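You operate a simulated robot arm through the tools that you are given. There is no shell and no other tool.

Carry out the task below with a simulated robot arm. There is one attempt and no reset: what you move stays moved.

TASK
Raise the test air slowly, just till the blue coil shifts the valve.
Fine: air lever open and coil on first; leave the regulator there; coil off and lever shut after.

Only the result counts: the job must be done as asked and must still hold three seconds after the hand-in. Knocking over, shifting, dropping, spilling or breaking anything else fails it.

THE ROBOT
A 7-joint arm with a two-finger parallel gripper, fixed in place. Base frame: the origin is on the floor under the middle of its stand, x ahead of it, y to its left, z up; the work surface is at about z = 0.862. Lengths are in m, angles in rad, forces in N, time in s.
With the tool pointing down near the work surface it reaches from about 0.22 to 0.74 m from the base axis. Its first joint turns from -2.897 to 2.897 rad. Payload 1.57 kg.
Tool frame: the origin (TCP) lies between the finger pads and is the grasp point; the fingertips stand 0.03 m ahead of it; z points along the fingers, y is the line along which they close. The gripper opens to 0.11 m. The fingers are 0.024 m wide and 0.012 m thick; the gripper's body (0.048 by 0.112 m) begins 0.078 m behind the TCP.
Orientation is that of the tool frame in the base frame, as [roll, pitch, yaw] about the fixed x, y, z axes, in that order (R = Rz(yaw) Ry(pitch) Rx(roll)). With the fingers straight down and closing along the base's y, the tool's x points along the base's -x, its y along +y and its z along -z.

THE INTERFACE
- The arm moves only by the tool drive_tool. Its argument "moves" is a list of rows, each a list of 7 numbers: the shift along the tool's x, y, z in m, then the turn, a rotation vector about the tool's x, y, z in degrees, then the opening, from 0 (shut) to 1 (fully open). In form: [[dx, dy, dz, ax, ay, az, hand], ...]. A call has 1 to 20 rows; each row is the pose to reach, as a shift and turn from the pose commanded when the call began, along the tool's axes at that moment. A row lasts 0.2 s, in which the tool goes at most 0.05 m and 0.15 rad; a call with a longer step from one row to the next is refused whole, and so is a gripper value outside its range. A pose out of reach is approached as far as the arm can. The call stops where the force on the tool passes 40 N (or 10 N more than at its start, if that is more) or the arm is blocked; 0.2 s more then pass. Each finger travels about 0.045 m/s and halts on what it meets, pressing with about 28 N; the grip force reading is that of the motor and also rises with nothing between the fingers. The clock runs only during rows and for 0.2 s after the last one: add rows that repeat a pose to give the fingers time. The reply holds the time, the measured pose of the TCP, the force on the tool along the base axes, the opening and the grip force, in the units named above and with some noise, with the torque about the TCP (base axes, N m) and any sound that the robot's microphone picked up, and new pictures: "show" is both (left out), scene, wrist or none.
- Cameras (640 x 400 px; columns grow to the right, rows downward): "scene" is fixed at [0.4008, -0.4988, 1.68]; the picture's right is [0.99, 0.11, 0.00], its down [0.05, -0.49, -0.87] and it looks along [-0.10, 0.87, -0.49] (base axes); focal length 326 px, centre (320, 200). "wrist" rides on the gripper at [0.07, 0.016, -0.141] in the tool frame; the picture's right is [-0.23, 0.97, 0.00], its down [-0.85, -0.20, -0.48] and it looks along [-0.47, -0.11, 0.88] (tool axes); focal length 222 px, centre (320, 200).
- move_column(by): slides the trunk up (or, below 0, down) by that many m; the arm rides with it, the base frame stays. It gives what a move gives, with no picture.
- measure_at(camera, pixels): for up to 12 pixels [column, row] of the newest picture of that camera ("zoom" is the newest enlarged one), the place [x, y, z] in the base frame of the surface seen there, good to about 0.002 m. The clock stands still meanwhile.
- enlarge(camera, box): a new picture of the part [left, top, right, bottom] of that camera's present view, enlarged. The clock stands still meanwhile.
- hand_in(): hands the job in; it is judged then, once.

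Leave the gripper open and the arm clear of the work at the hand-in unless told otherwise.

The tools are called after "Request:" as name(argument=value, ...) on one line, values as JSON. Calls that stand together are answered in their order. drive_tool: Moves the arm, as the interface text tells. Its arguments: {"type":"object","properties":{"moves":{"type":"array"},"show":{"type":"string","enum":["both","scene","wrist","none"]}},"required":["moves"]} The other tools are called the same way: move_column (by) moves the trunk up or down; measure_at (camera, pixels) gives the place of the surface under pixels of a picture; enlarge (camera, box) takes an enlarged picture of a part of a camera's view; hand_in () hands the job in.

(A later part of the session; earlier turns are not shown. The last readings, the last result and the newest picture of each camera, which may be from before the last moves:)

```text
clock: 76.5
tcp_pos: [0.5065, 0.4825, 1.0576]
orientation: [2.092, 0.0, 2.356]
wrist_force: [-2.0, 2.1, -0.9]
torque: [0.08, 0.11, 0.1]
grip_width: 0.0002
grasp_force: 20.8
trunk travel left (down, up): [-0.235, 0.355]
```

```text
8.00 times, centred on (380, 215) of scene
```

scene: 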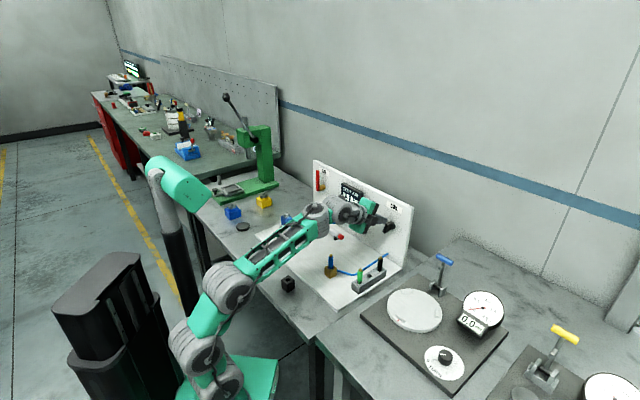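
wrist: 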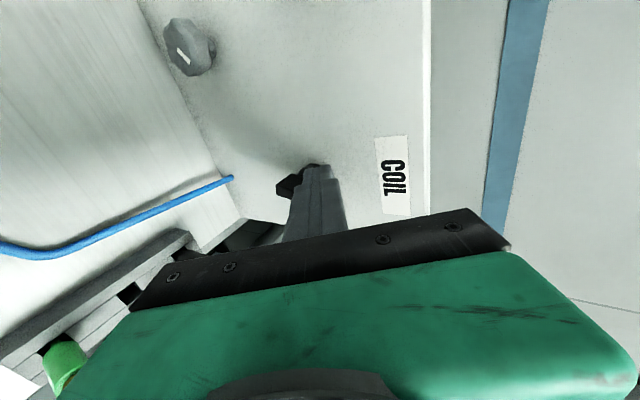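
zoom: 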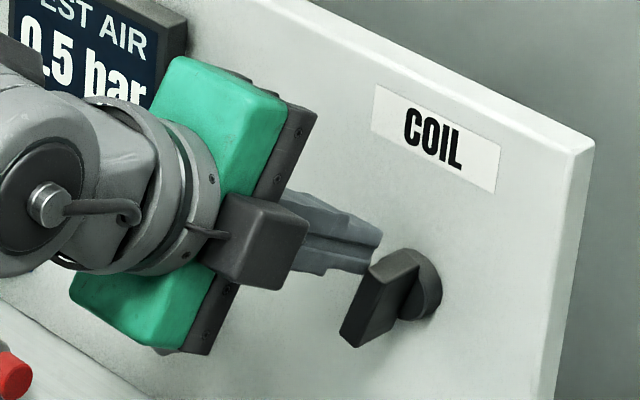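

The bar is turning clockwise with about 3 N. I follow its arc round to horizontal.

Request:
drive_tool(moves=[[-0.0035, 0.0006, -0.0003, 0, 0, 0, 0], [-0.0072, 0.0012, -0.0007, 0, 0, 0, 0], [-0.01, 0.0008, -0.0005, 0, 0, 0, 0], [-0.0124, 0.0004, -0.0003, 0, 0, 0, 0], [-0.0145, -0.0009, 0.0005, 0, 0, 0, 0], [-0.0163, -0.0022, 0.0013, 0, 0, 0, 0], [-0.018, -0.004, 0.0024, 0, 0, 0, 0], [-0.0195, -0.0058, 0.0034, 0, 0, 0, 0]], show="both")

Request:
enlarge(camera="scene", box=[340, 190, 420, 240])

```text
clock: 78.2
tcp_pos: [0.5184, 0.469, 1.0519]
orientation: [2.09, 0.001, 2.357]
wrist_force: [-2.4, 1.4, 2.4]
torque: [0.07, -0.01, 0.03]
grip_width: 0.0
grasp_force: 21.3
trunk travel left (down, up): [-0.235, 0.355]
```

scene: 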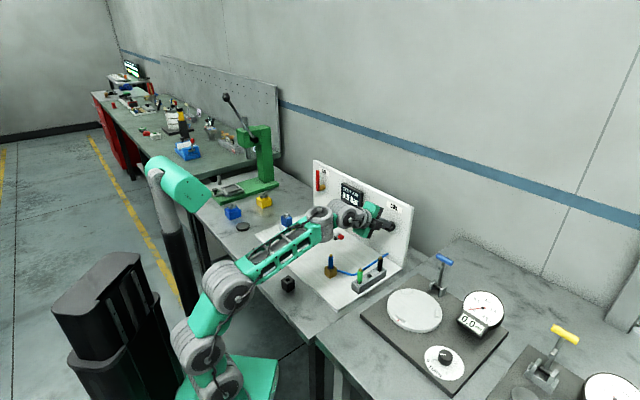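
wrist: 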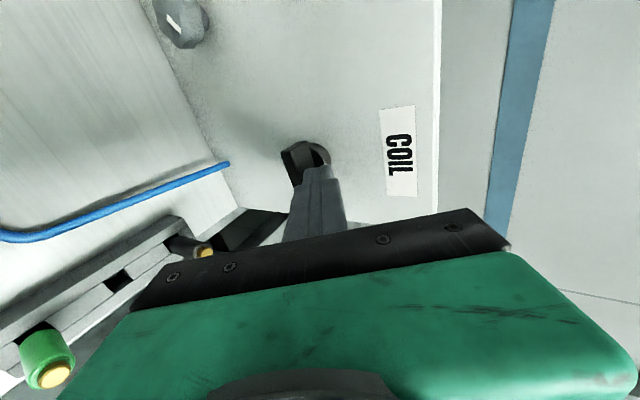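

```text
8.00 times, centred on (380, 215) of scene
```

zoom: 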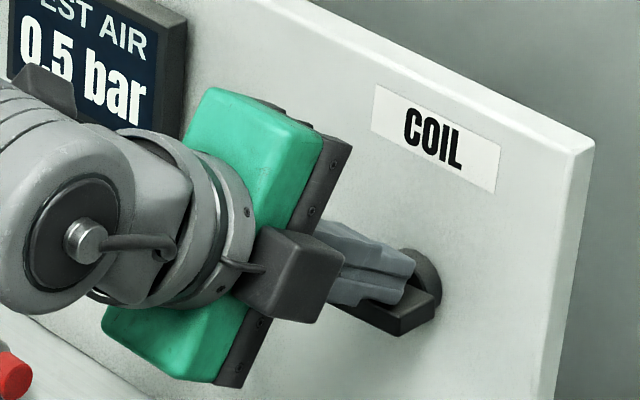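

The bar looks close to horizontal. I press down a few millimetres more to reach its stop.

Request:
drive_tool(moves=[[-0.0005, -0.0015, 0.0009, 0, 0, 0, 0], [-0.001, -0.003, 0.0017, 0, 0, 0, 0], [-0.001, -0.0045, 0.0026, 0, 0, 0, 0]], show="scene")

Request:
enlarge(camera="scene", box=[340, 190, 420, 240])

Request:
enlarge(camera="scene", box=[275, 205, 355, 255])

```text
clock: 79.0
tcp_pos: [0.519, 0.4673, 1.0496]
orientation: [2.081, 0.001, 2.356]
wrist_force: [7.3, 9.9, 15.4]
torque: [0.48, -0.38, 0.09]
grip_width: 0.0002
grasp_force: 20.6
trunk travel left (down, up): [-0.235, 0.355]
```

scene: 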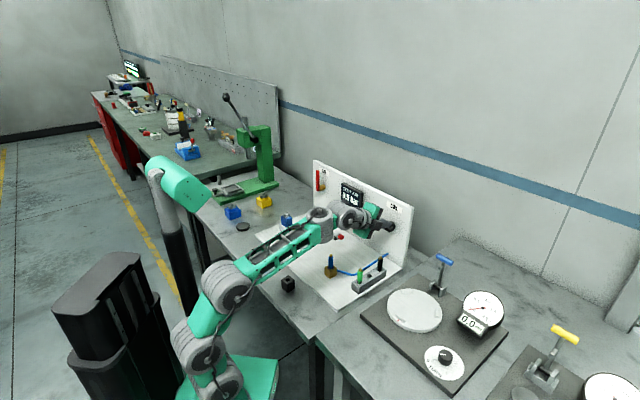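

```text
8.00 times, centred on (380, 215) of scene
```

zoom: 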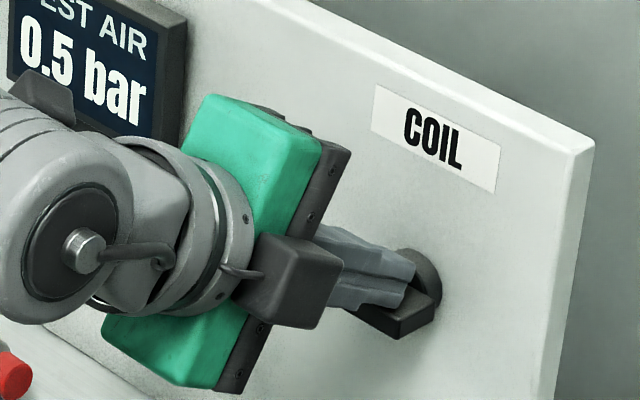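

```text
8.00 times, centred on (315, 230) of scene
```

zoom: 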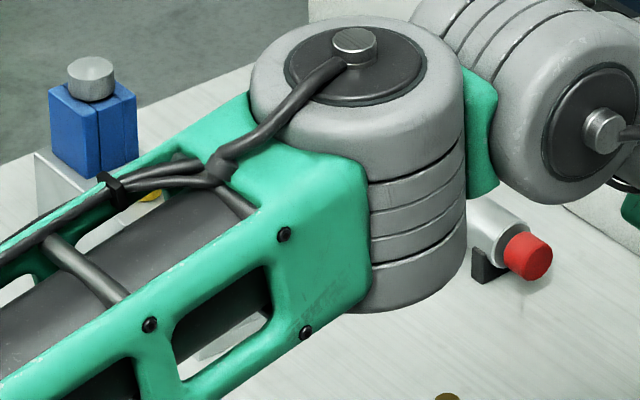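

Force rose to about 20 N, so the switch is at its stop, horizontal. I back the fingers off upward and outward and check the switch, the valve's yellow lamp and the display.

Request:
drive_tool(moves=[[0, 0.005, -0.003, 0, 0, 0, 0], [0, 0.009, -0.0055, 0, 0, 0, 0], [0, -0.006, -0.0315, 0, 0, 0, 0], [0, -0.021, -0.0575, 0, 0, 0, 0], [0.0, -0.031, -0.0748, 0, 0, 0, 0], [0.02, -0.031, -0.0748, 0, 0, 0, 0], [0.04, -0.031, -0.0748, 0, 0, 0, 0], [0.04, -0.031, -0.0748, 0, 0, 0, 0]], show="both")

Request:
enlarge(camera="scene", box=[340, 190, 420, 240])

Request:
enlarge(camera="scene", box=[275, 205, 355, 255])

```text
clock: 80.8
tcp_pos: [0.4355, 0.4381, 1.0567]
orientation: [2.09, -0.001, 2.356]
wrist_force: [-0.1, -1.0, -0.5]
torque: [0.01, -0.01, -0.06]
grip_width: 0.0
grasp_force: 21.5
trunk travel left (down, up): [-0.235, 0.355]
```

scene: 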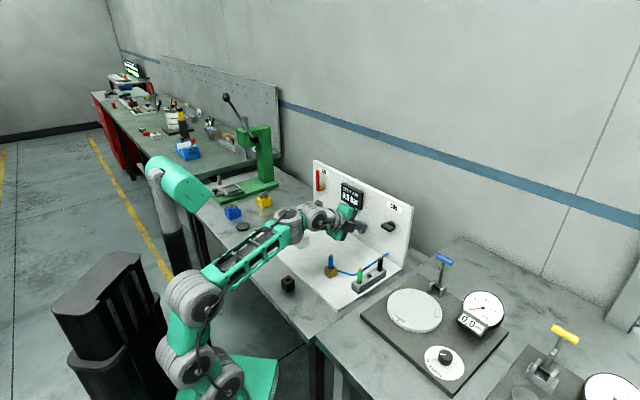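
wrist: 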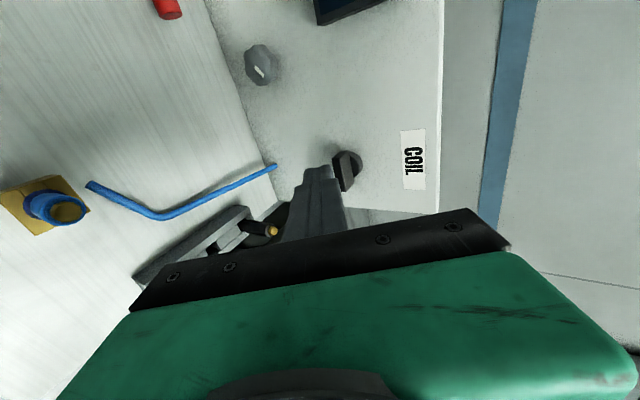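

```text
8.00 times, centred on (380, 215) of scene
```

zoom: 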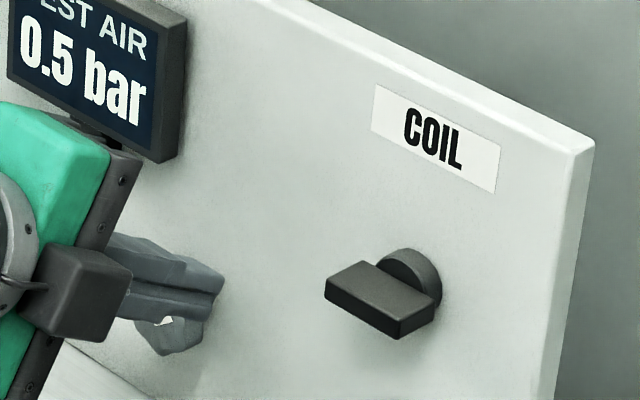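

```text
8.00 times, centred on (315, 230) of scene
```

zoom: 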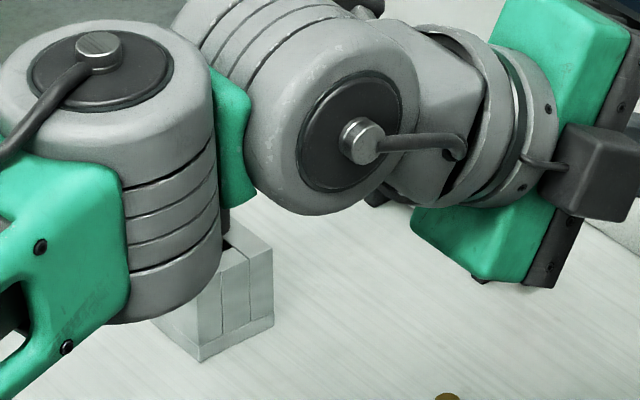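

The switch bar is horizontal now. The arm hides the valve from this view. I'll measure how much clearance the arm's wrist has above the valve and bench before lowering to the knob.

Request:
measure_at(camera="zoom", pixels=[[130, 310], [180, 200], [100, 60], [340, 190], [330, 150], [450, 250], [390, 195], [600, 200]])

```text
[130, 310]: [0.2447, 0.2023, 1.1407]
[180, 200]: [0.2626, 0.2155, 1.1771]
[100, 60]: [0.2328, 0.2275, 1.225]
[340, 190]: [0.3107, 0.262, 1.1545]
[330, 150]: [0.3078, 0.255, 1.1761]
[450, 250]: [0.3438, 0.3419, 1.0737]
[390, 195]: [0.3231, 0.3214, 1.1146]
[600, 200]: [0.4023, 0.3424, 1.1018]
```

The wrist is high (z > 1.07) and well in front of the valve, so it's clear. Now I'll look closely at the knob, at wrist pixel (258, 65), to count its lobes and measure it.

Request:
enlarge(camera="wrist", box=[210, 35, 306, 95])

Request:
measure_at(camera="wrist", pixels=[[261, 70], [256, 74], [268, 66], [258, 85], [254, 52], [273, 75], [247, 62], [263, 46], [258, 60], [275, 60]])

```text
6.67 times, centred on (258, 65) of wrist
```

zoom: 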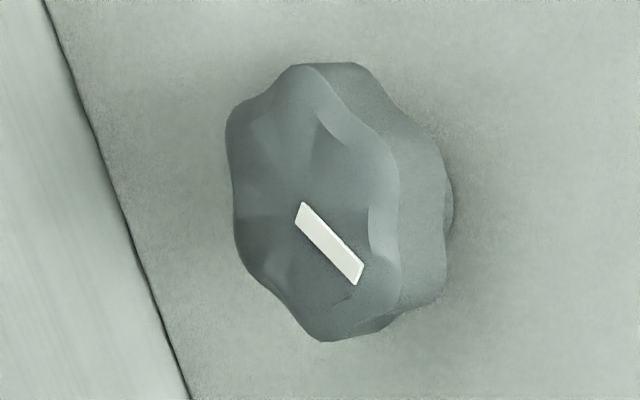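

```text
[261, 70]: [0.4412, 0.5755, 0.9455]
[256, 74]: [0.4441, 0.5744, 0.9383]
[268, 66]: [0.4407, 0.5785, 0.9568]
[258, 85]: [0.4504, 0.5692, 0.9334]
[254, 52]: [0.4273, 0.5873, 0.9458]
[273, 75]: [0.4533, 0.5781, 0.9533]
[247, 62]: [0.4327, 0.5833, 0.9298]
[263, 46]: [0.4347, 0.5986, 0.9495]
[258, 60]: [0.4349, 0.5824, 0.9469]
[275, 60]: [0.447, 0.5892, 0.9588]
```

The knob is lobed with a pointer mark pointing up and right, centre near s = −0.095, z = 0.9455, radius under 2 cm. I roll the tool another −90° (camera below, fingers closing level), slide left in front of the knob, and half-open the gripper.

Request:
drive_tool(moves=[[0.0085, 0, -0.001, 0, 0, -8.2, 0.55], [0.017, 0, -0.002, 0, 0, -16.4, 0.55], [0.0255, 0, -0.003, 0, 0, -24.5, 0.55], [0.034, 0, -0.004, 0, 0, -32.7, 0.55], [0.0423, 0, -0.005, 0, 0, -40.9, 0.55], [0.051, 0, -0.006, 0, 0, -49.1, 0.55], [0.059, 0, -0.007, 0, 0, -57.3, 0.55], [0.068, 0, -0.008, 0, 0, -65.5, 0.55], [0.076, 0, -0.009, 0, 0, -73.6, 0.55], [0.085, 0, -0.01, 0, 0, -81.8, 0.55], [0.093, 0, -0.01, 0, 0, -90, 0.55], [0.093, 0, -0.01, 0, 0, -90, 0.55]], show="both")

```text
clock: 83.5
tcp_pos: [0.3633, 0.4982, 1.0613]
orientation: [-3.14, 1.05, -2.354]
wrist_force: [-0.3, -0.3, 0.0]
torque: [-0.01, 0.03, -0.01]
grip_width: 0.0605
grasp_force: 0.0
trunk travel left (down, up): [-0.235, 0.355]
```

scene: 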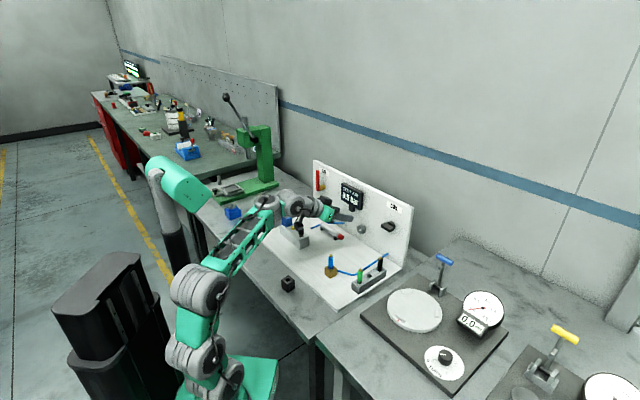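
wrist: 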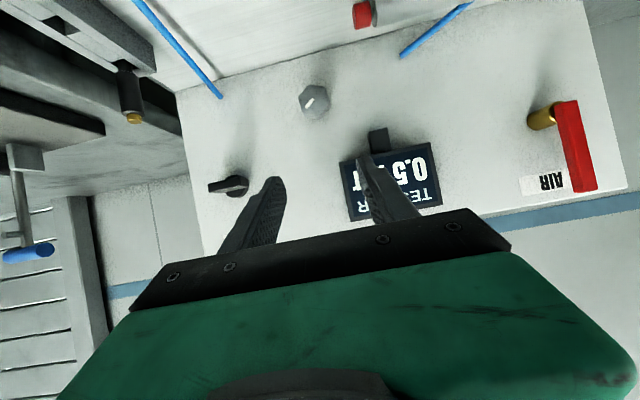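

Reached exactly. The knob is at (313, 102) in the wrist view. I'll enlarge to get its centre and lobe positions.

Request:
enlarge(camera="wrist", box=[273, 77, 353, 127])

Request:
measure_at(camera="wrist", pixels=[[313, 106], [309, 104], [318, 99], [300, 103], [326, 103], [304, 93], [322, 92], [312, 118], [300, 115], [325, 112]])

```text
8.00 times, centred on (313, 102) of wrist
```

zoom: 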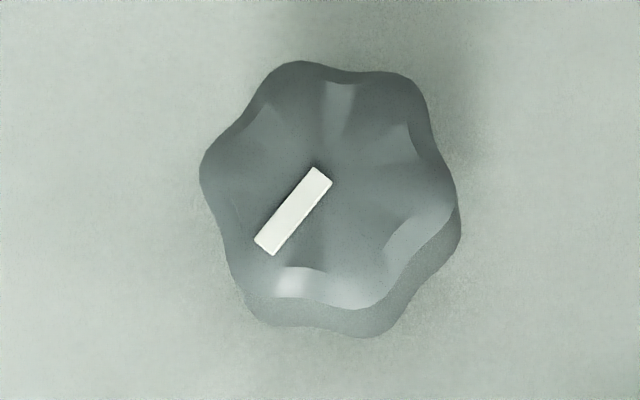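

```text
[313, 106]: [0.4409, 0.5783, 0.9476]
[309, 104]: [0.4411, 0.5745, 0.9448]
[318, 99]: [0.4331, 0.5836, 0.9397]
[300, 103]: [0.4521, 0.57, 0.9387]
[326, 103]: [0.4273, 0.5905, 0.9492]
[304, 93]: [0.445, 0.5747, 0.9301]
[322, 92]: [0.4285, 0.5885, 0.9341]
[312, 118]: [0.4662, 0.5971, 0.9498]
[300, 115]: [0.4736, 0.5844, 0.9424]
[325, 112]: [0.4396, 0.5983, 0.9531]
```

The knob has six lobes, the pointer points about 50° above right, and lobes sit at −12°, 48°, 108°, and so on. The flats are best gripped with the fingers turned 18° anticlockwise. Before lowering the trunk about 0.107 m to knob height, I'll check the forearm's height over the table edge and the baseline look of valve and cylinder.

Request:
measure_at(camera="scene", pixels=[[205, 285], [232, 262], [250, 243], [262, 222], [218, 270], [255, 250], [241, 257], [331, 255], [333, 262], [300, 222], [303, 232]])

Request:
enlarge(camera="scene", box=[270, 190, 398, 270])

```text
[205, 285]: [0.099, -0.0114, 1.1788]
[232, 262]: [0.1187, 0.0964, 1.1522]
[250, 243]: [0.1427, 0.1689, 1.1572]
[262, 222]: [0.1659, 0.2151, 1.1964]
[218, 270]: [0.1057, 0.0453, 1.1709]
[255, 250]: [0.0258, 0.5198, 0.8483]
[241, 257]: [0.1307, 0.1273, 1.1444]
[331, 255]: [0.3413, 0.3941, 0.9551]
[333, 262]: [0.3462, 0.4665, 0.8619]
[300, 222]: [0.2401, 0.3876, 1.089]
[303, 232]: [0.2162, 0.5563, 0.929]
```

```text
5.00 times, centred on (334, 230) of scene
```

zoom: 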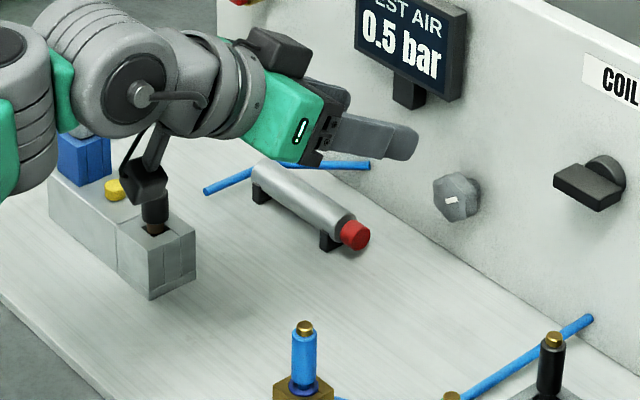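

The forearm clears the table edge by a wide margin. The cartridge top is at z 0.955, so I'll keep clockwise swings modest. Now I turn the tool 18° anticlockwise about the panel normal, move to 8 cm in front of the knob, then lower the trunk 0.107 m.

Request:
drive_tool(moves=[[-0.0055, 0.0007, 0.0095, 3, 0, -5.2, 0.6], [-0.011, 0.0013, 0.019, 6, 0, -10.4, 0.6], [-0.0164, 0.002, 0.0284, 9, 0, -15.6, 0.6], [-0.0164, 0.002, 0.0284, 9, 0, -15.6, 0.6]], show="none")

Request:
move_column(by=-0.107)

Request:
drive_tool(moves=[[0, 0, 0, 0, 0, 0, 0.6]], show="both")

```text
clock: 84.5
tcp_pos: [0.3847, 0.5231, 1.0608]
orientation: [-2.562, 0.971, -1.861]
wrist_force: [0.6, -0.5, 0.0]
torque: [0.03, 0.01, -0.03]
grip_width: 0.0658
grasp_force: 0.1
trunk travel left (down, up): [-0.235, 0.355]
```

```text
clock: 85.8
tcp_pos: [0.3856, 0.5224, 0.954]
orientation: [-2.564, 0.97, -1.866]
wrist_force: [0.0, -0.8, -0.8]
torque: [-0.01, 0.04, 0.0]
grip_width: 0.0661
grasp_force: 0.0
trunk travel left (down, up): [-0.128, 0.462]
```

```text
clock: 86.2
tcp_pos: [0.3851, 0.5224, 0.953]
orientation: [-2.563, 0.97, -1.864]
wrist_force: [-0.7, 0.1, -0.3]
torque: [0.0, 0.03, -0.04]
grip_width: 0.0659
grasp_force: 0.1
trunk travel left (down, up): [-0.128, 0.462]
```

scene: 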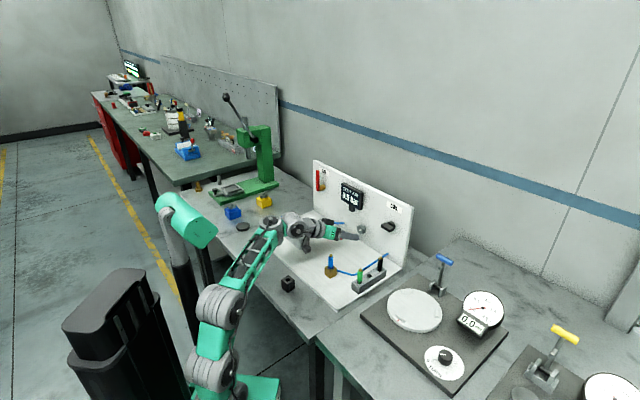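
wrist: 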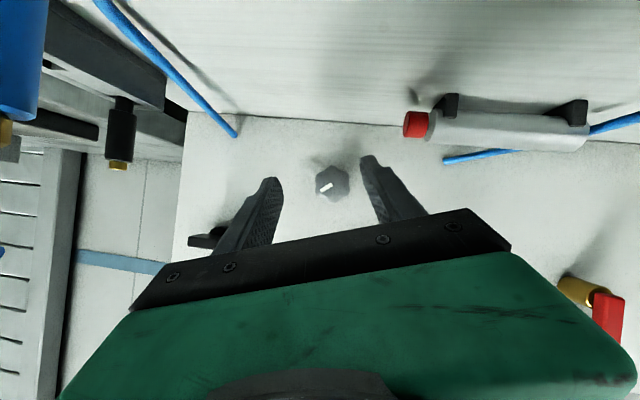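

The wrist view now shows the knob at (333, 184) between the open fingers, with the cylinder's red end at (415, 125). I'll measure the knob once more from here before closing in.

Request:
enlarge(camera="wrist", box=[285, 152, 381, 212])

Request:
measure_at(camera="wrist", pixels=[[318, 183], [348, 183], [334, 168], [331, 198], [322, 172], [346, 172], [320, 194], [344, 194], [326, 187], [333, 182]])

```text
6.67 times, centred on (333, 182) of wrist
```

zoom: 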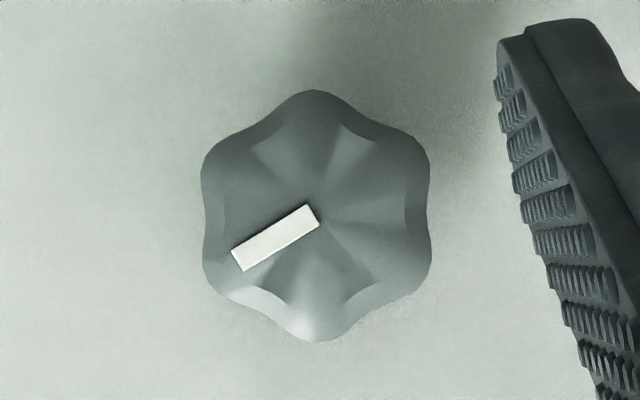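

```text
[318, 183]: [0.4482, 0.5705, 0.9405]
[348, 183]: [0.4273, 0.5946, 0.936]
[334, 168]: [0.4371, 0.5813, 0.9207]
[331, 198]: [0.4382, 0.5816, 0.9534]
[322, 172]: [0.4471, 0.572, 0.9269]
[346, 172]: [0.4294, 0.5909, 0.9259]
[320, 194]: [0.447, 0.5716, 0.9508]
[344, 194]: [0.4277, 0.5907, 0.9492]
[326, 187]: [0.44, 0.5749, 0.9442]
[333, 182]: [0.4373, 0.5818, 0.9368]
```

From here the knob's flats face the fingers, as wanted, and its true centre is lower-left of the mark. I'll measure rim points in this zoom to get the centre precisely.

Request:
measure_at(camera="zoom", pixels=[[212, 220], [422, 220], [313, 102], [315, 332], [212, 160], [420, 160], [212, 280], [420, 280], [316, 217], [308, 212], [240, 258], [316, 230]])

```text
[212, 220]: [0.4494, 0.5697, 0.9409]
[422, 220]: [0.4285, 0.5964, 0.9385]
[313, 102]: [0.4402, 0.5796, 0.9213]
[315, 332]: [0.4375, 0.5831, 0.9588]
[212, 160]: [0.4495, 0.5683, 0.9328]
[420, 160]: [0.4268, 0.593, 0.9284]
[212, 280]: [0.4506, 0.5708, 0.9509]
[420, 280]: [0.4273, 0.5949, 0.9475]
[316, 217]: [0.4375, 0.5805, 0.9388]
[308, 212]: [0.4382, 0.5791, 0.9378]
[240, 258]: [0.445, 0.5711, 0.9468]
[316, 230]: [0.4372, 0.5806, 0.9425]
```

The knob centre is at s = −0.1016, z = 0.940, about 36 mm across flats. I shift the tool to line up with it, then move in 7 cm with the fingers open around the knob, stopping 7 mm short of the panel.

Request:
drive_tool(moves=[[0.0017, 0.0084, 0.001, 0, 0, 0, 0.6], [-0.0071, 0.0084, 0.0163, 0, 0, 0, 0.6], [-0.0158, 0.0084, 0.0315, 0, 0, 0, 0.6], [-0.0246, 0.0084, 0.0468, 0, 0, 0, 0.6], [-0.0333, 0.0084, 0.062, 0, 0, 0, 0.6], [-0.0333, 0.0084, 0.062, 0, 0, 0, 0.6]], show="both")

Request:
enlarge(camera="scene", box=[310, 180, 406, 240])

```text
clock: 87.6
tcp_pos: [0.4298, 0.579, 0.9485]
orientation: [-2.565, 0.971, -1.86]
wrist_force: [-0.7, -0.1, 0.8]
torque: [0.03, 0.0, 0.01]
grip_width: 0.0657
grasp_force: 0.1
trunk travel left (down, up): [-0.128, 0.462]
```

scene: 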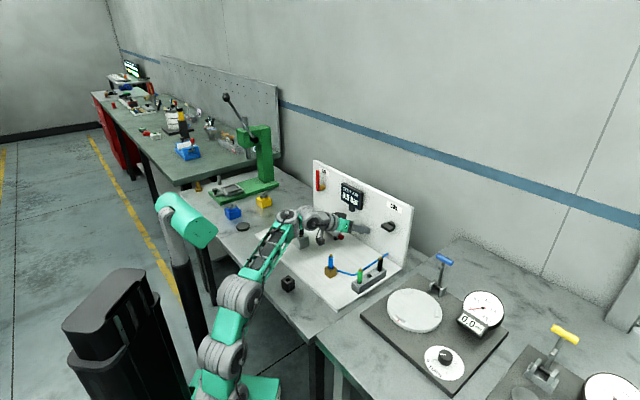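
wrist: 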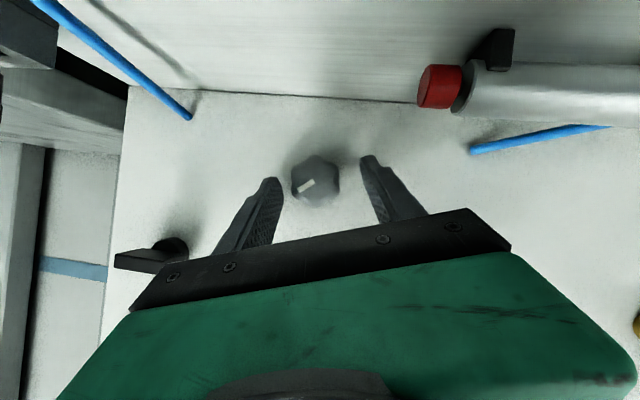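

```text
6.67 times, centred on (358, 210) of scene
```

zoom: 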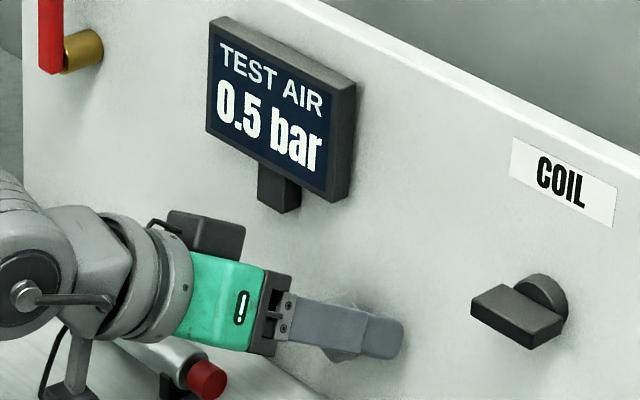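

The tool is lined up: TCP (0.430, 0.579, 0.9485), display 0.5 bar, cylinder's red end visible. Now I close the fingers on the knob.

Request:
drive_tool(moves=[[0, 0, 0, 0, 0, 0, 0.45], [0, 0, 0, 0, 0, 0, 0.38], [0, 0, 0, 0, 0, 0, 0.3], [0, 0, 0, 0, 0, 0, 0.2], [0, 0, 0, 0, 0, 0, 0.2]], show="both")

Request:
enlarge(camera="scene", box=[310, 180, 406, 240])

Request:
enlarge(camera="wrist", box=[240, 130, 400, 230])

```text
clock: 88.8
tcp_pos: [0.4319, 0.5754, 0.9503]
orientation: [-2.565, 0.972, -1.868]
wrist_force: [14.1, -8.5, 3.6]
torque: [-0.34, 0.08, -0.33]
grip_width: 0.0372
grasp_force: 30.3
trunk travel left (down, up): [-0.128, 0.462]
```

scene: 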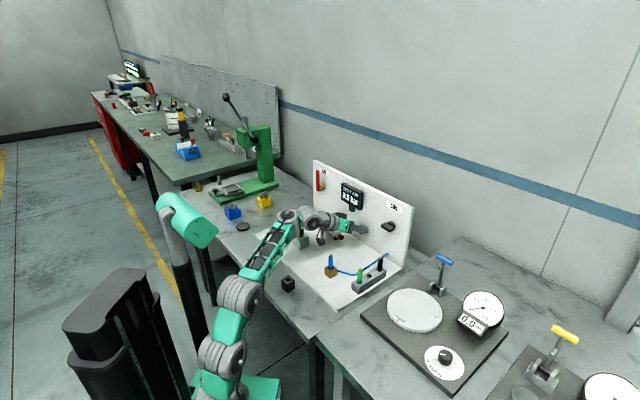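
wrist: 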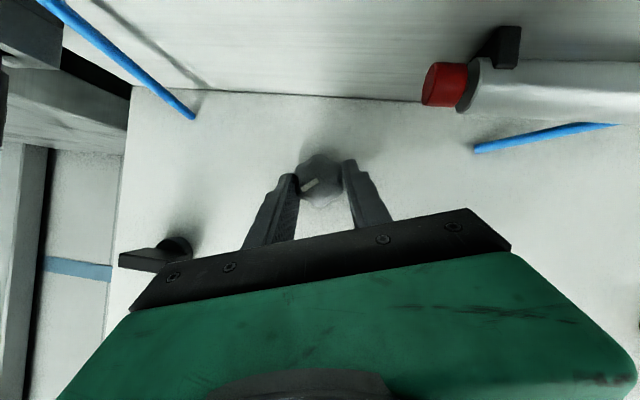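

```text
6.67 times, centred on (358, 210) of scene
```

zoom: 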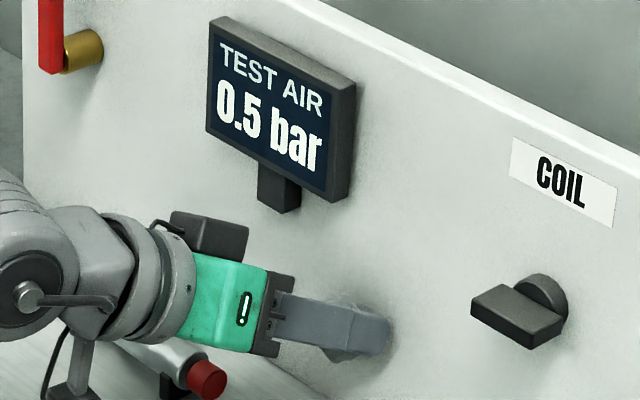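

```text
4.00 times, centred on (320, 180) of wrist
```

zoom: 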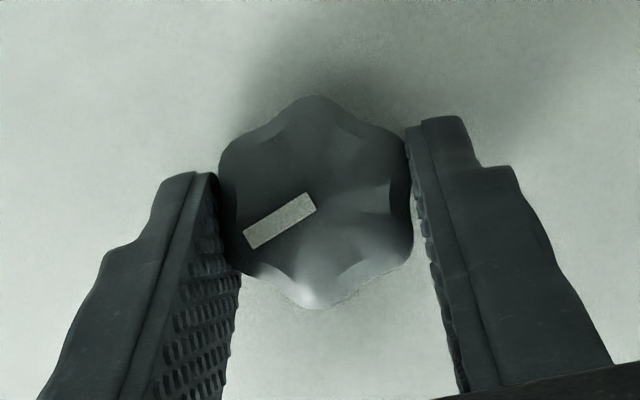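

Gripped: 37.2 mm wide at about 30 N, display still 0.5 bar. There's a 16 N sideways load because the hand is about 3.5 mm off-centre, so I shift the hand right by that amount to relieve it.

Request:
drive_tool(moves=[[0.0004, -0.0017, 0.0002, 0, 0, 0, 0.2], [0.0009, -0.0034, 0.0005, 0, 0, 0, 0.2], [0.0009, -0.0034, 0.0005, 0, 0, 0, 0.2]], show="none")

```text
clock: 89.6
tcp_pos: [0.4316, 0.5768, 0.9496]
orientation: [-2.562, 0.973, -1.858]
wrist_force: [6.3, 3.8, 6.4]
torque: [0.2, -0.22, -0.16]
grip_width: 0.037
grasp_force: 43.7
trunk travel left (down, up): [-0.128, 0.462]
```

The load is mostly relieved. Now the first slow turn: 3° clockwise about the panel normal, 1° per row, then read the display.

Request:
drive_tool(moves=[[0, -0.0002, 0, -0.5, 0, 0.87, 0.2], [0, -0.0003, 0, -1.0, 0, 1.73, 0.2], [0, -0.0005, 0, -1.5, 0, 2.6, 0.2], [0, -0.0005, 0, -1.5, 0, 2.6, 0.2]], show="scene")

Request:
enlarge(camera="scene", box=[310, 180, 406, 240])

```text
clock: 90.6
tcp_pos: [0.4321, 0.5759, 0.9497]
orientation: [-2.645, 0.994, -1.929]
wrist_force: [-3.9, 15.2, 10.7]
torque: [-0.11, 0.29, 0.11]
grip_width: 0.0372
grasp_force: 43.5
trunk travel left (down, up): [-0.128, 0.462]
```

scene: 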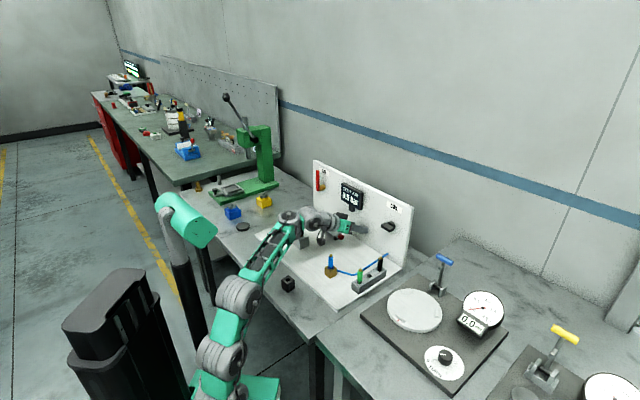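

```text
6.67 times, centred on (358, 210) of scene
```

zoom: 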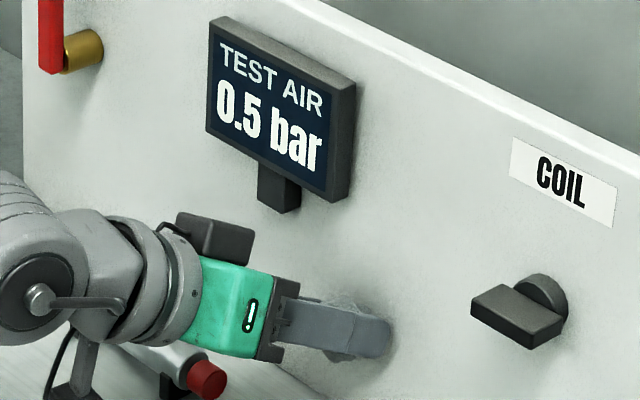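

About 3° done and the display still reads 0.5. There's a small leftward load, so I shift 2 mm left and turn another 5° slowly.

Request:
drive_tool(moves=[[0, 0.001, 0, -0.5, 0, 0.87, 0.2], [0, 0.002, 0, -1.0, 0, 1.73, 0.2], [0, 0.002, 0, -1.5, 0, 2.6, 0.2], [0, 0.002, 0, -2.0, 0, 3.47, 0.2], [0, 0.002, 0, -2.5, 0, 4.33, 0.2], [0, 0.002, 0, -2.5, 0, 4.33, 0.2]], show="both")

Request:
enlarge(camera="scene", box=[310, 180, 406, 240])

Request:
enlarge(camera="wrist", box=[240, 130, 400, 230])

```text
clock: 92.0
tcp_pos: [0.4316, 0.5754, 0.9501]
orientation: [-2.8, 1.03, -2.064]
wrist_force: [2.6, 12.6, 17.2]
torque: [0.42, -0.38, 0.24]
grip_width: 0.0371
grasp_force: 43.1
trunk travel left (down, up): [-0.128, 0.462]
```

scene: 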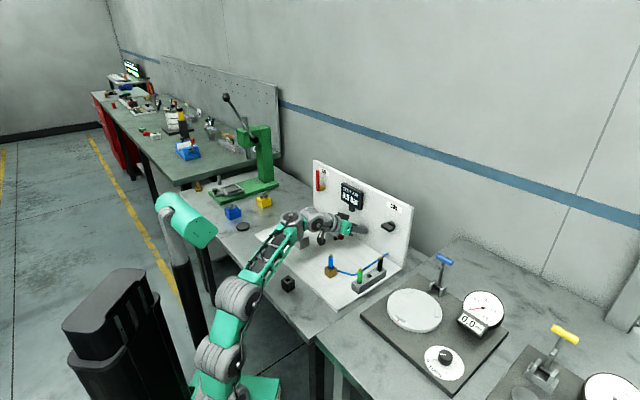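
wrist: 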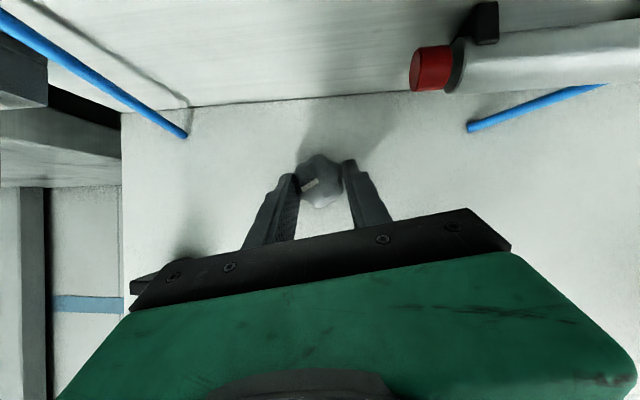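

```text
6.67 times, centred on (358, 210) of scene
```

zoom: 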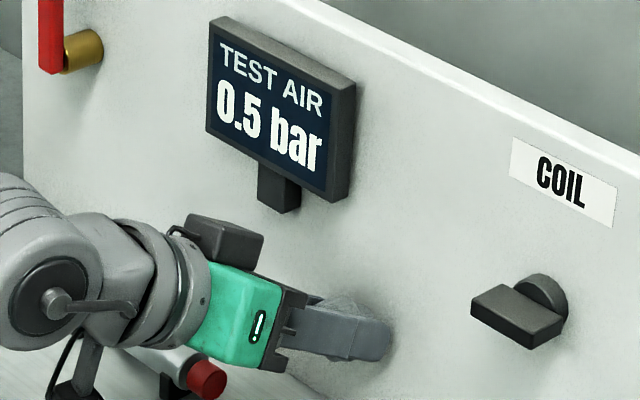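

```text
4.00 times, centred on (320, 180) of wrist
```

zoom: 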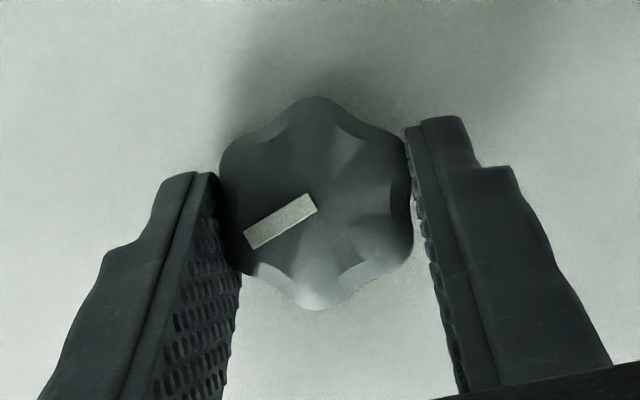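

The knob is turning with the hand (its mark stays put relative to the fingers), about 8° so far, and the display still shows 0.5. I ease the upward load by 2 mm and turn another 8° slowly.

Request:
drive_tool(moves=[[-0.001, 0.0004, 0, -0.5, 0, 0.87, 0.2], [-0.002, 0.0008, -0.0001, -1.0, 0, 1.73, 0.2], [-0.0023, 0.0006, -0.0002, -1.5, 0, 2.6, 0.2], [-0.0023, 0.0005, -0.0002, -2.0, 0, 3.47, 0.2], [-0.0023, 0.0003, -0.0002, -2.5, 0, 4.33, 0.2], [-0.0023, 0.0001, -0.0002, -3.0, 0, 5.2, 0.2], [-0.0023, 0, -0.0002, -3.5, 0, 6.07, 0.2], [-0.0023, -0.0002, -0.0002, -4.0, 0, 6.94, 0.2], [-0.0023, -0.0002, -0.0002, -4.0, 0, 6.94, 0.2]], show="scene")

Request:
enlarge(camera="scene", box=[310, 180, 406, 240])

```text
clock: 94.0
tcp_pos: [0.4334, 0.5751, 0.9502]
orientation: [-3.076, 1.048, -2.305]
wrist_force: [5.0, -24.7, -2.7]
torque: [-0.49, 0.23, -0.36]
grip_width: 0.0369
grasp_force: 43.3
trunk travel left (down, up): [-0.128, 0.462]
```

scene: 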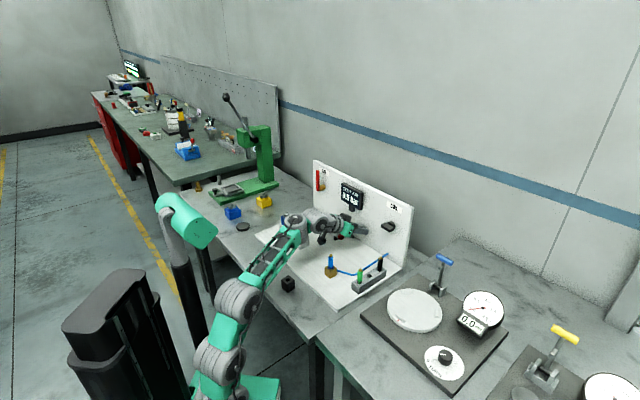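

```text
6.67 times, centred on (358, 210) of scene
```

zoom: 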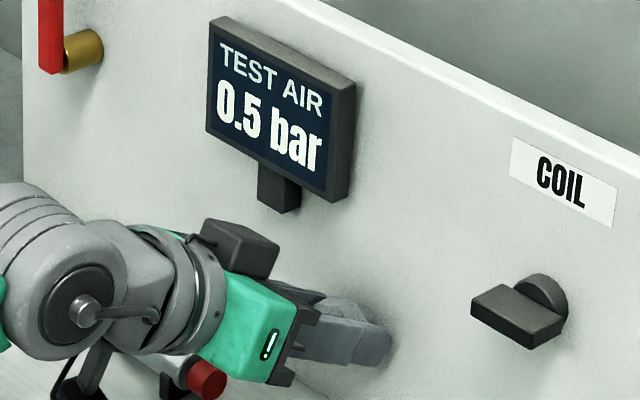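

The display still shows 0.5 after about 16°. I'll check in the wrist view that the knob has really turned and isn't slipping.

Request:
drive_tool(moves=[[0, 0, 0, 0, 0, 0, 0.2]], show="wrist")

Request:
enlarge(camera="wrist", box=[240, 130, 400, 230])

```text
clock: 94.4
tcp_pos: [0.4326, 0.5752, 0.951]
orientation: [-3.077, 1.046, -2.303]
wrist_force: [4.9, -27.1, -5.4]
torque: [-0.22, -0.06, -0.28]
grip_width: 0.0368
grasp_force: 43.3
trunk travel left (down, up): [-0.128, 0.462]
```

wrist: 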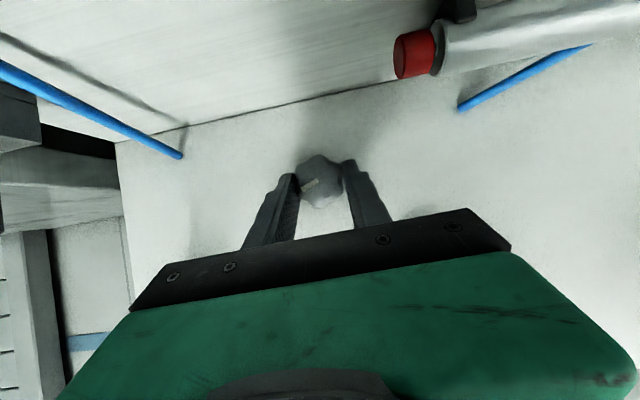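

```text
4.00 times, centred on (320, 180) of wrist
```

zoom: 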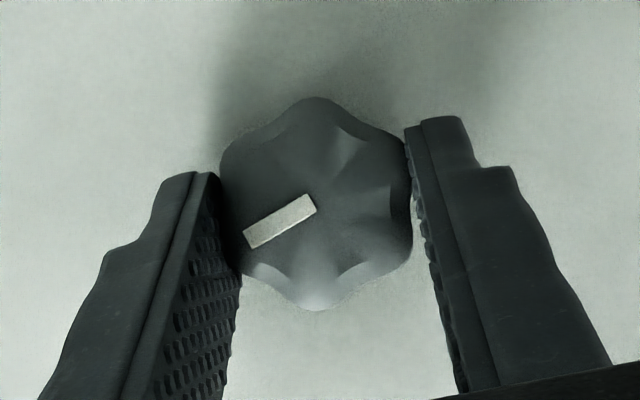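

The knob is turning with the fingers. I relieve the side load (4 mm right, 3 mm out) and keep turning clockwise 8° more, slowly.

Request:
drive_tool(moves=[[0.0008, -0.002, -0.0013, 0, 0, 0, 0.2], [0.0016, -0.004, -0.0026, 0, 0, 0, 0.2], [0.0016, -0.0042, -0.0026, -0.5, 0, 0.87, 0.2], [0.0016, -0.0043, -0.0026, -1.0, 0, 1.73, 0.2], [0.0016, -0.0045, -0.0026, -1.5, 0, 2.6, 0.2], [0.0016, -0.0046, -0.0026, -2.0, 0, 3.47, 0.2], [0.0016, -0.0048, -0.0026, -2.5, 0, 4.33, 0.2], [0.0016, -0.005, -0.0026, -3.0, 0, 5.2, 0.2], [0.0016, -0.0051, -0.0026, -3.5, 0, 6.07, 0.2], [0.0016, -0.0053, -0.0026, -4.0, 0, 6.94, 0.2], [0.0016, -0.0053, -0.0026, -4.0, 0, 6.94, 0.2]], show="scene")

Request:
enlarge(camera="scene", box=[310, 180, 406, 240])

```text
clock: 96.8
tcp_pos: [0.4341, 0.5747, 0.9493]
orientation: [2.931, 1.039, -2.539]
wrist_force: [15.0, 31.5, 7.2]
torque: [0.3, -0.13, 0.01]
grip_width: 0.0368
grasp_force: 42.8
trunk travel left (down, up): [-0.128, 0.462]
```

scene: 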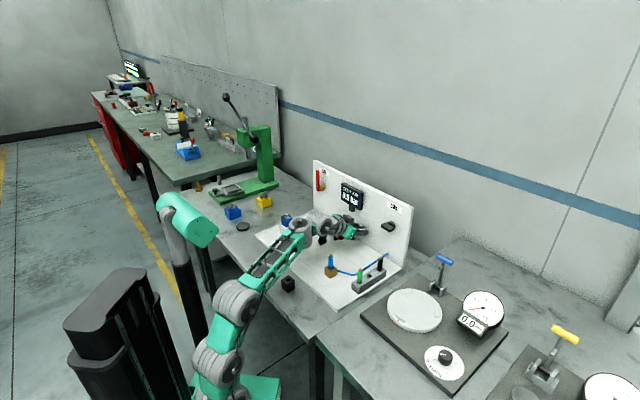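

```text
6.67 times, centred on (358, 210) of scene
```

zoom: 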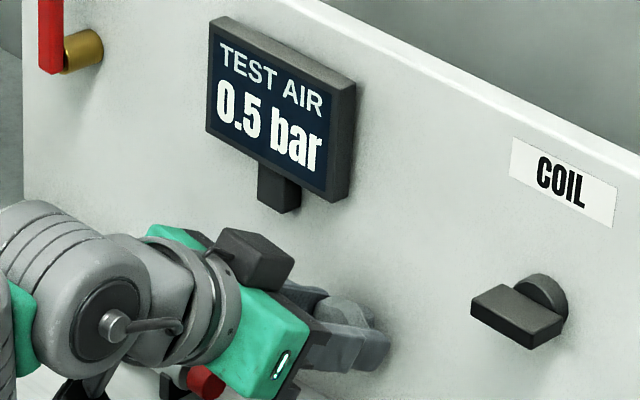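

24° clockwise so far and the display still reads 0.5. I ease the axial load and go on 12° more clockwise before deciding about direction.

Request:
drive_tool(moves=[[-0.0004, 0.001, 0.0009, 0, 0, 0, 0.2], [-0.0008, 0.0018, 0.0018, -0.6, 0, 1.04, 0.2], [-0.0008, 0.0017, 0.0018, -1.2, 0, 2.08, 0.2], [-0.0008, 0.0016, 0.0018, -1.8, 0, 3.12, 0.2], [-0.0008, 0.0015, 0.0018, -2.4, 0, 4.16, 0.2], [-0.0008, 0.0014, 0.0018, -3.0, 0, 5.2, 0.2], [-0.0008, 0.0013, 0.0018, -3.6, 0, 6.24, 0.2], [-0.0008, 0.0012, 0.0018, -4.2, 0, 7.28, 0.2], [-0.0008, 0.0011, 0.0018, -4.8, 0, 8.32, 0.2], [-0.0008, 0.001, 0.0018, -5.4, 0, 9.36, 0.2], [-0.0008, 0.001, 0.0018, -6.0, 0, 10.4, 0.2], [-0.0008, 0.001, 0.0018, -6.0, 0, 10.4, 0.2]], show="both")

Request:
enlarge(camera="scene", box=[310, 180, 406, 240])

Request:
enlarge(camera="wrist", box=[240, 130, 400, 230])

```text
clock: 99.4
tcp_pos: [0.435, 0.5719, 0.9497]
orientation: [2.562, 0.967, -2.854]
wrist_force: [-2.9, -17.4, -9.9]
torque: [-0.06, -0.09, -0.28]
grip_width: 0.0367
grasp_force: 43.3
trunk travel left (down, up): [-0.128, 0.462]
```

scene: 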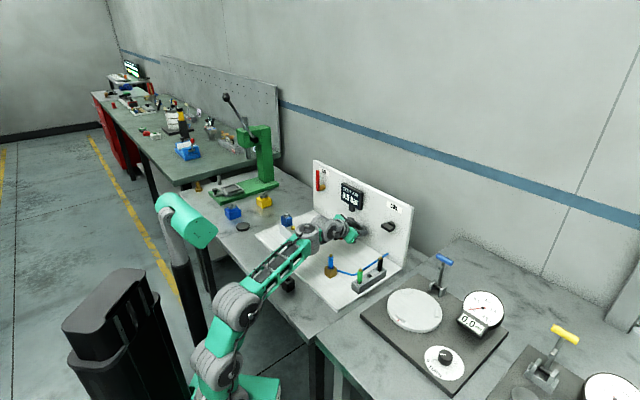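
wrist: 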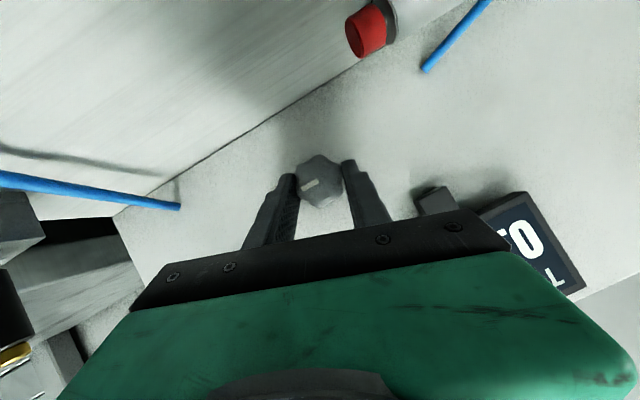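

```text
6.67 times, centred on (358, 210) of scene
```

zoom: 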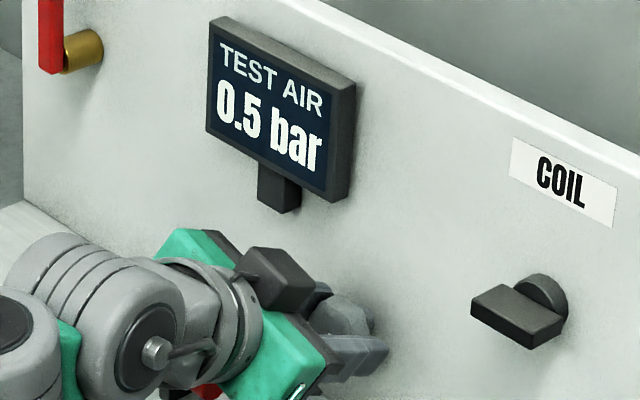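

```text
4.00 times, centred on (320, 180) of wrist
```

zoom: 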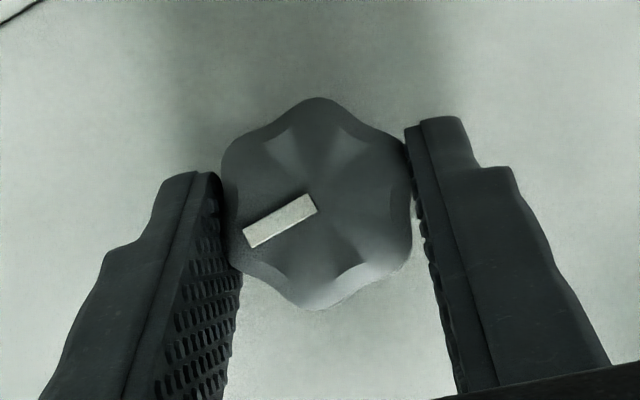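

36° clockwise with no change at all. Either the gearing is very fine, or anticlockwise is the raising direction. I'll turn back anticlockwise to the starting angle while still gripping, reading the display there before going past it.

Request:
drive_tool(moves=[[0.0008, -0.0012, -0.0002, 1.0, 0, -1.73, 0.2], [0.0016, -0.0022, -0.0003, 2.0, 0, -3.47, 0.2], [0.0016, -0.002, -0.0003, 3.0, 0, -5.2, 0.2], [0.0016, -0.0019, -0.0003, 4.0, 0, -6.94, 0.2], [0.0017, -0.0017, -0.0003, 5.0, 0, -8.67, 0.2], [0.0017, -0.0016, -0.0003, 6.0, 0, -10.4, 0.2], [0.0017, -0.0014, -0.0002, 7.0, 0, -12.1, 0.2], [0.0018, -0.0013, -0.0002, 8.0, 0, -13.9, 0.2], [0.0018, -0.0011, -0.0002, 9.0, 0, -15.6, 0.2], [0.0019, -0.001, -0.0001, 10.0, 0, -17.3, 0.2], [0.0019, -0.0008, -0.0001, 11.0, 0, -19.1, 0.2], [0.002, -0.0007, 0, 12.0, 0, -20.8, 0.2], [0.002, -0.0005, 0, 13.0, 0, -22.5, 0.2], [0.0021, -0.0004, 0, 14.0, 0, -24.3, 0.2], [0.0022, -0.0002, 0.0001, 15.0, 0, -26.0, 0.2], [0.0023, -0.0001, 0.0001, 16.0, 0, -27.7, 0.2], [0.0024, 0.0, 0.0001, 17.0, 0, -29.5, 0.2], [0.0024, 0.0001, 0.0001, 18.0, 0, -31.2, 0.2]], show="both")

Request:
enlarge(camera="scene", box=[310, 180, 406, 240])

```text
clock: 103.2
tcp_pos: [0.4305, 0.5761, 0.9491]
orientation: [-2.556, 0.972, -1.854]
wrist_force: [-1.4, 28.2, 17.7]
torque: [0.79, -0.56, 0.45]
grip_width: 0.0364
grasp_force: 43.6
trunk travel left (down, up): [-0.128, 0.462]
```

scene: 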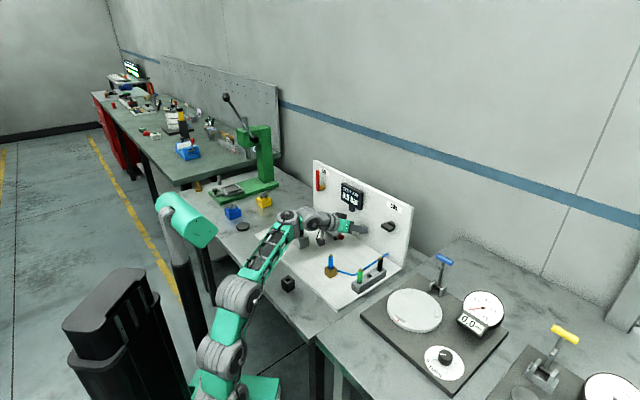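
wrist: 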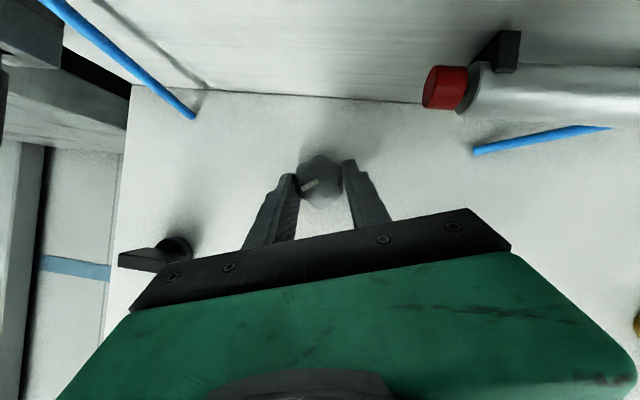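

```text
6.67 times, centred on (358, 210) of scene
```

zoom: 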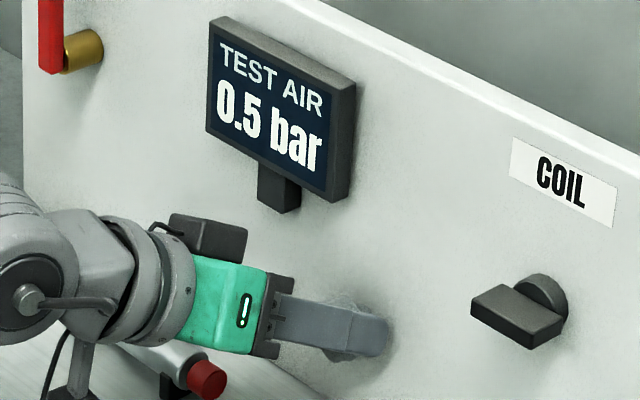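

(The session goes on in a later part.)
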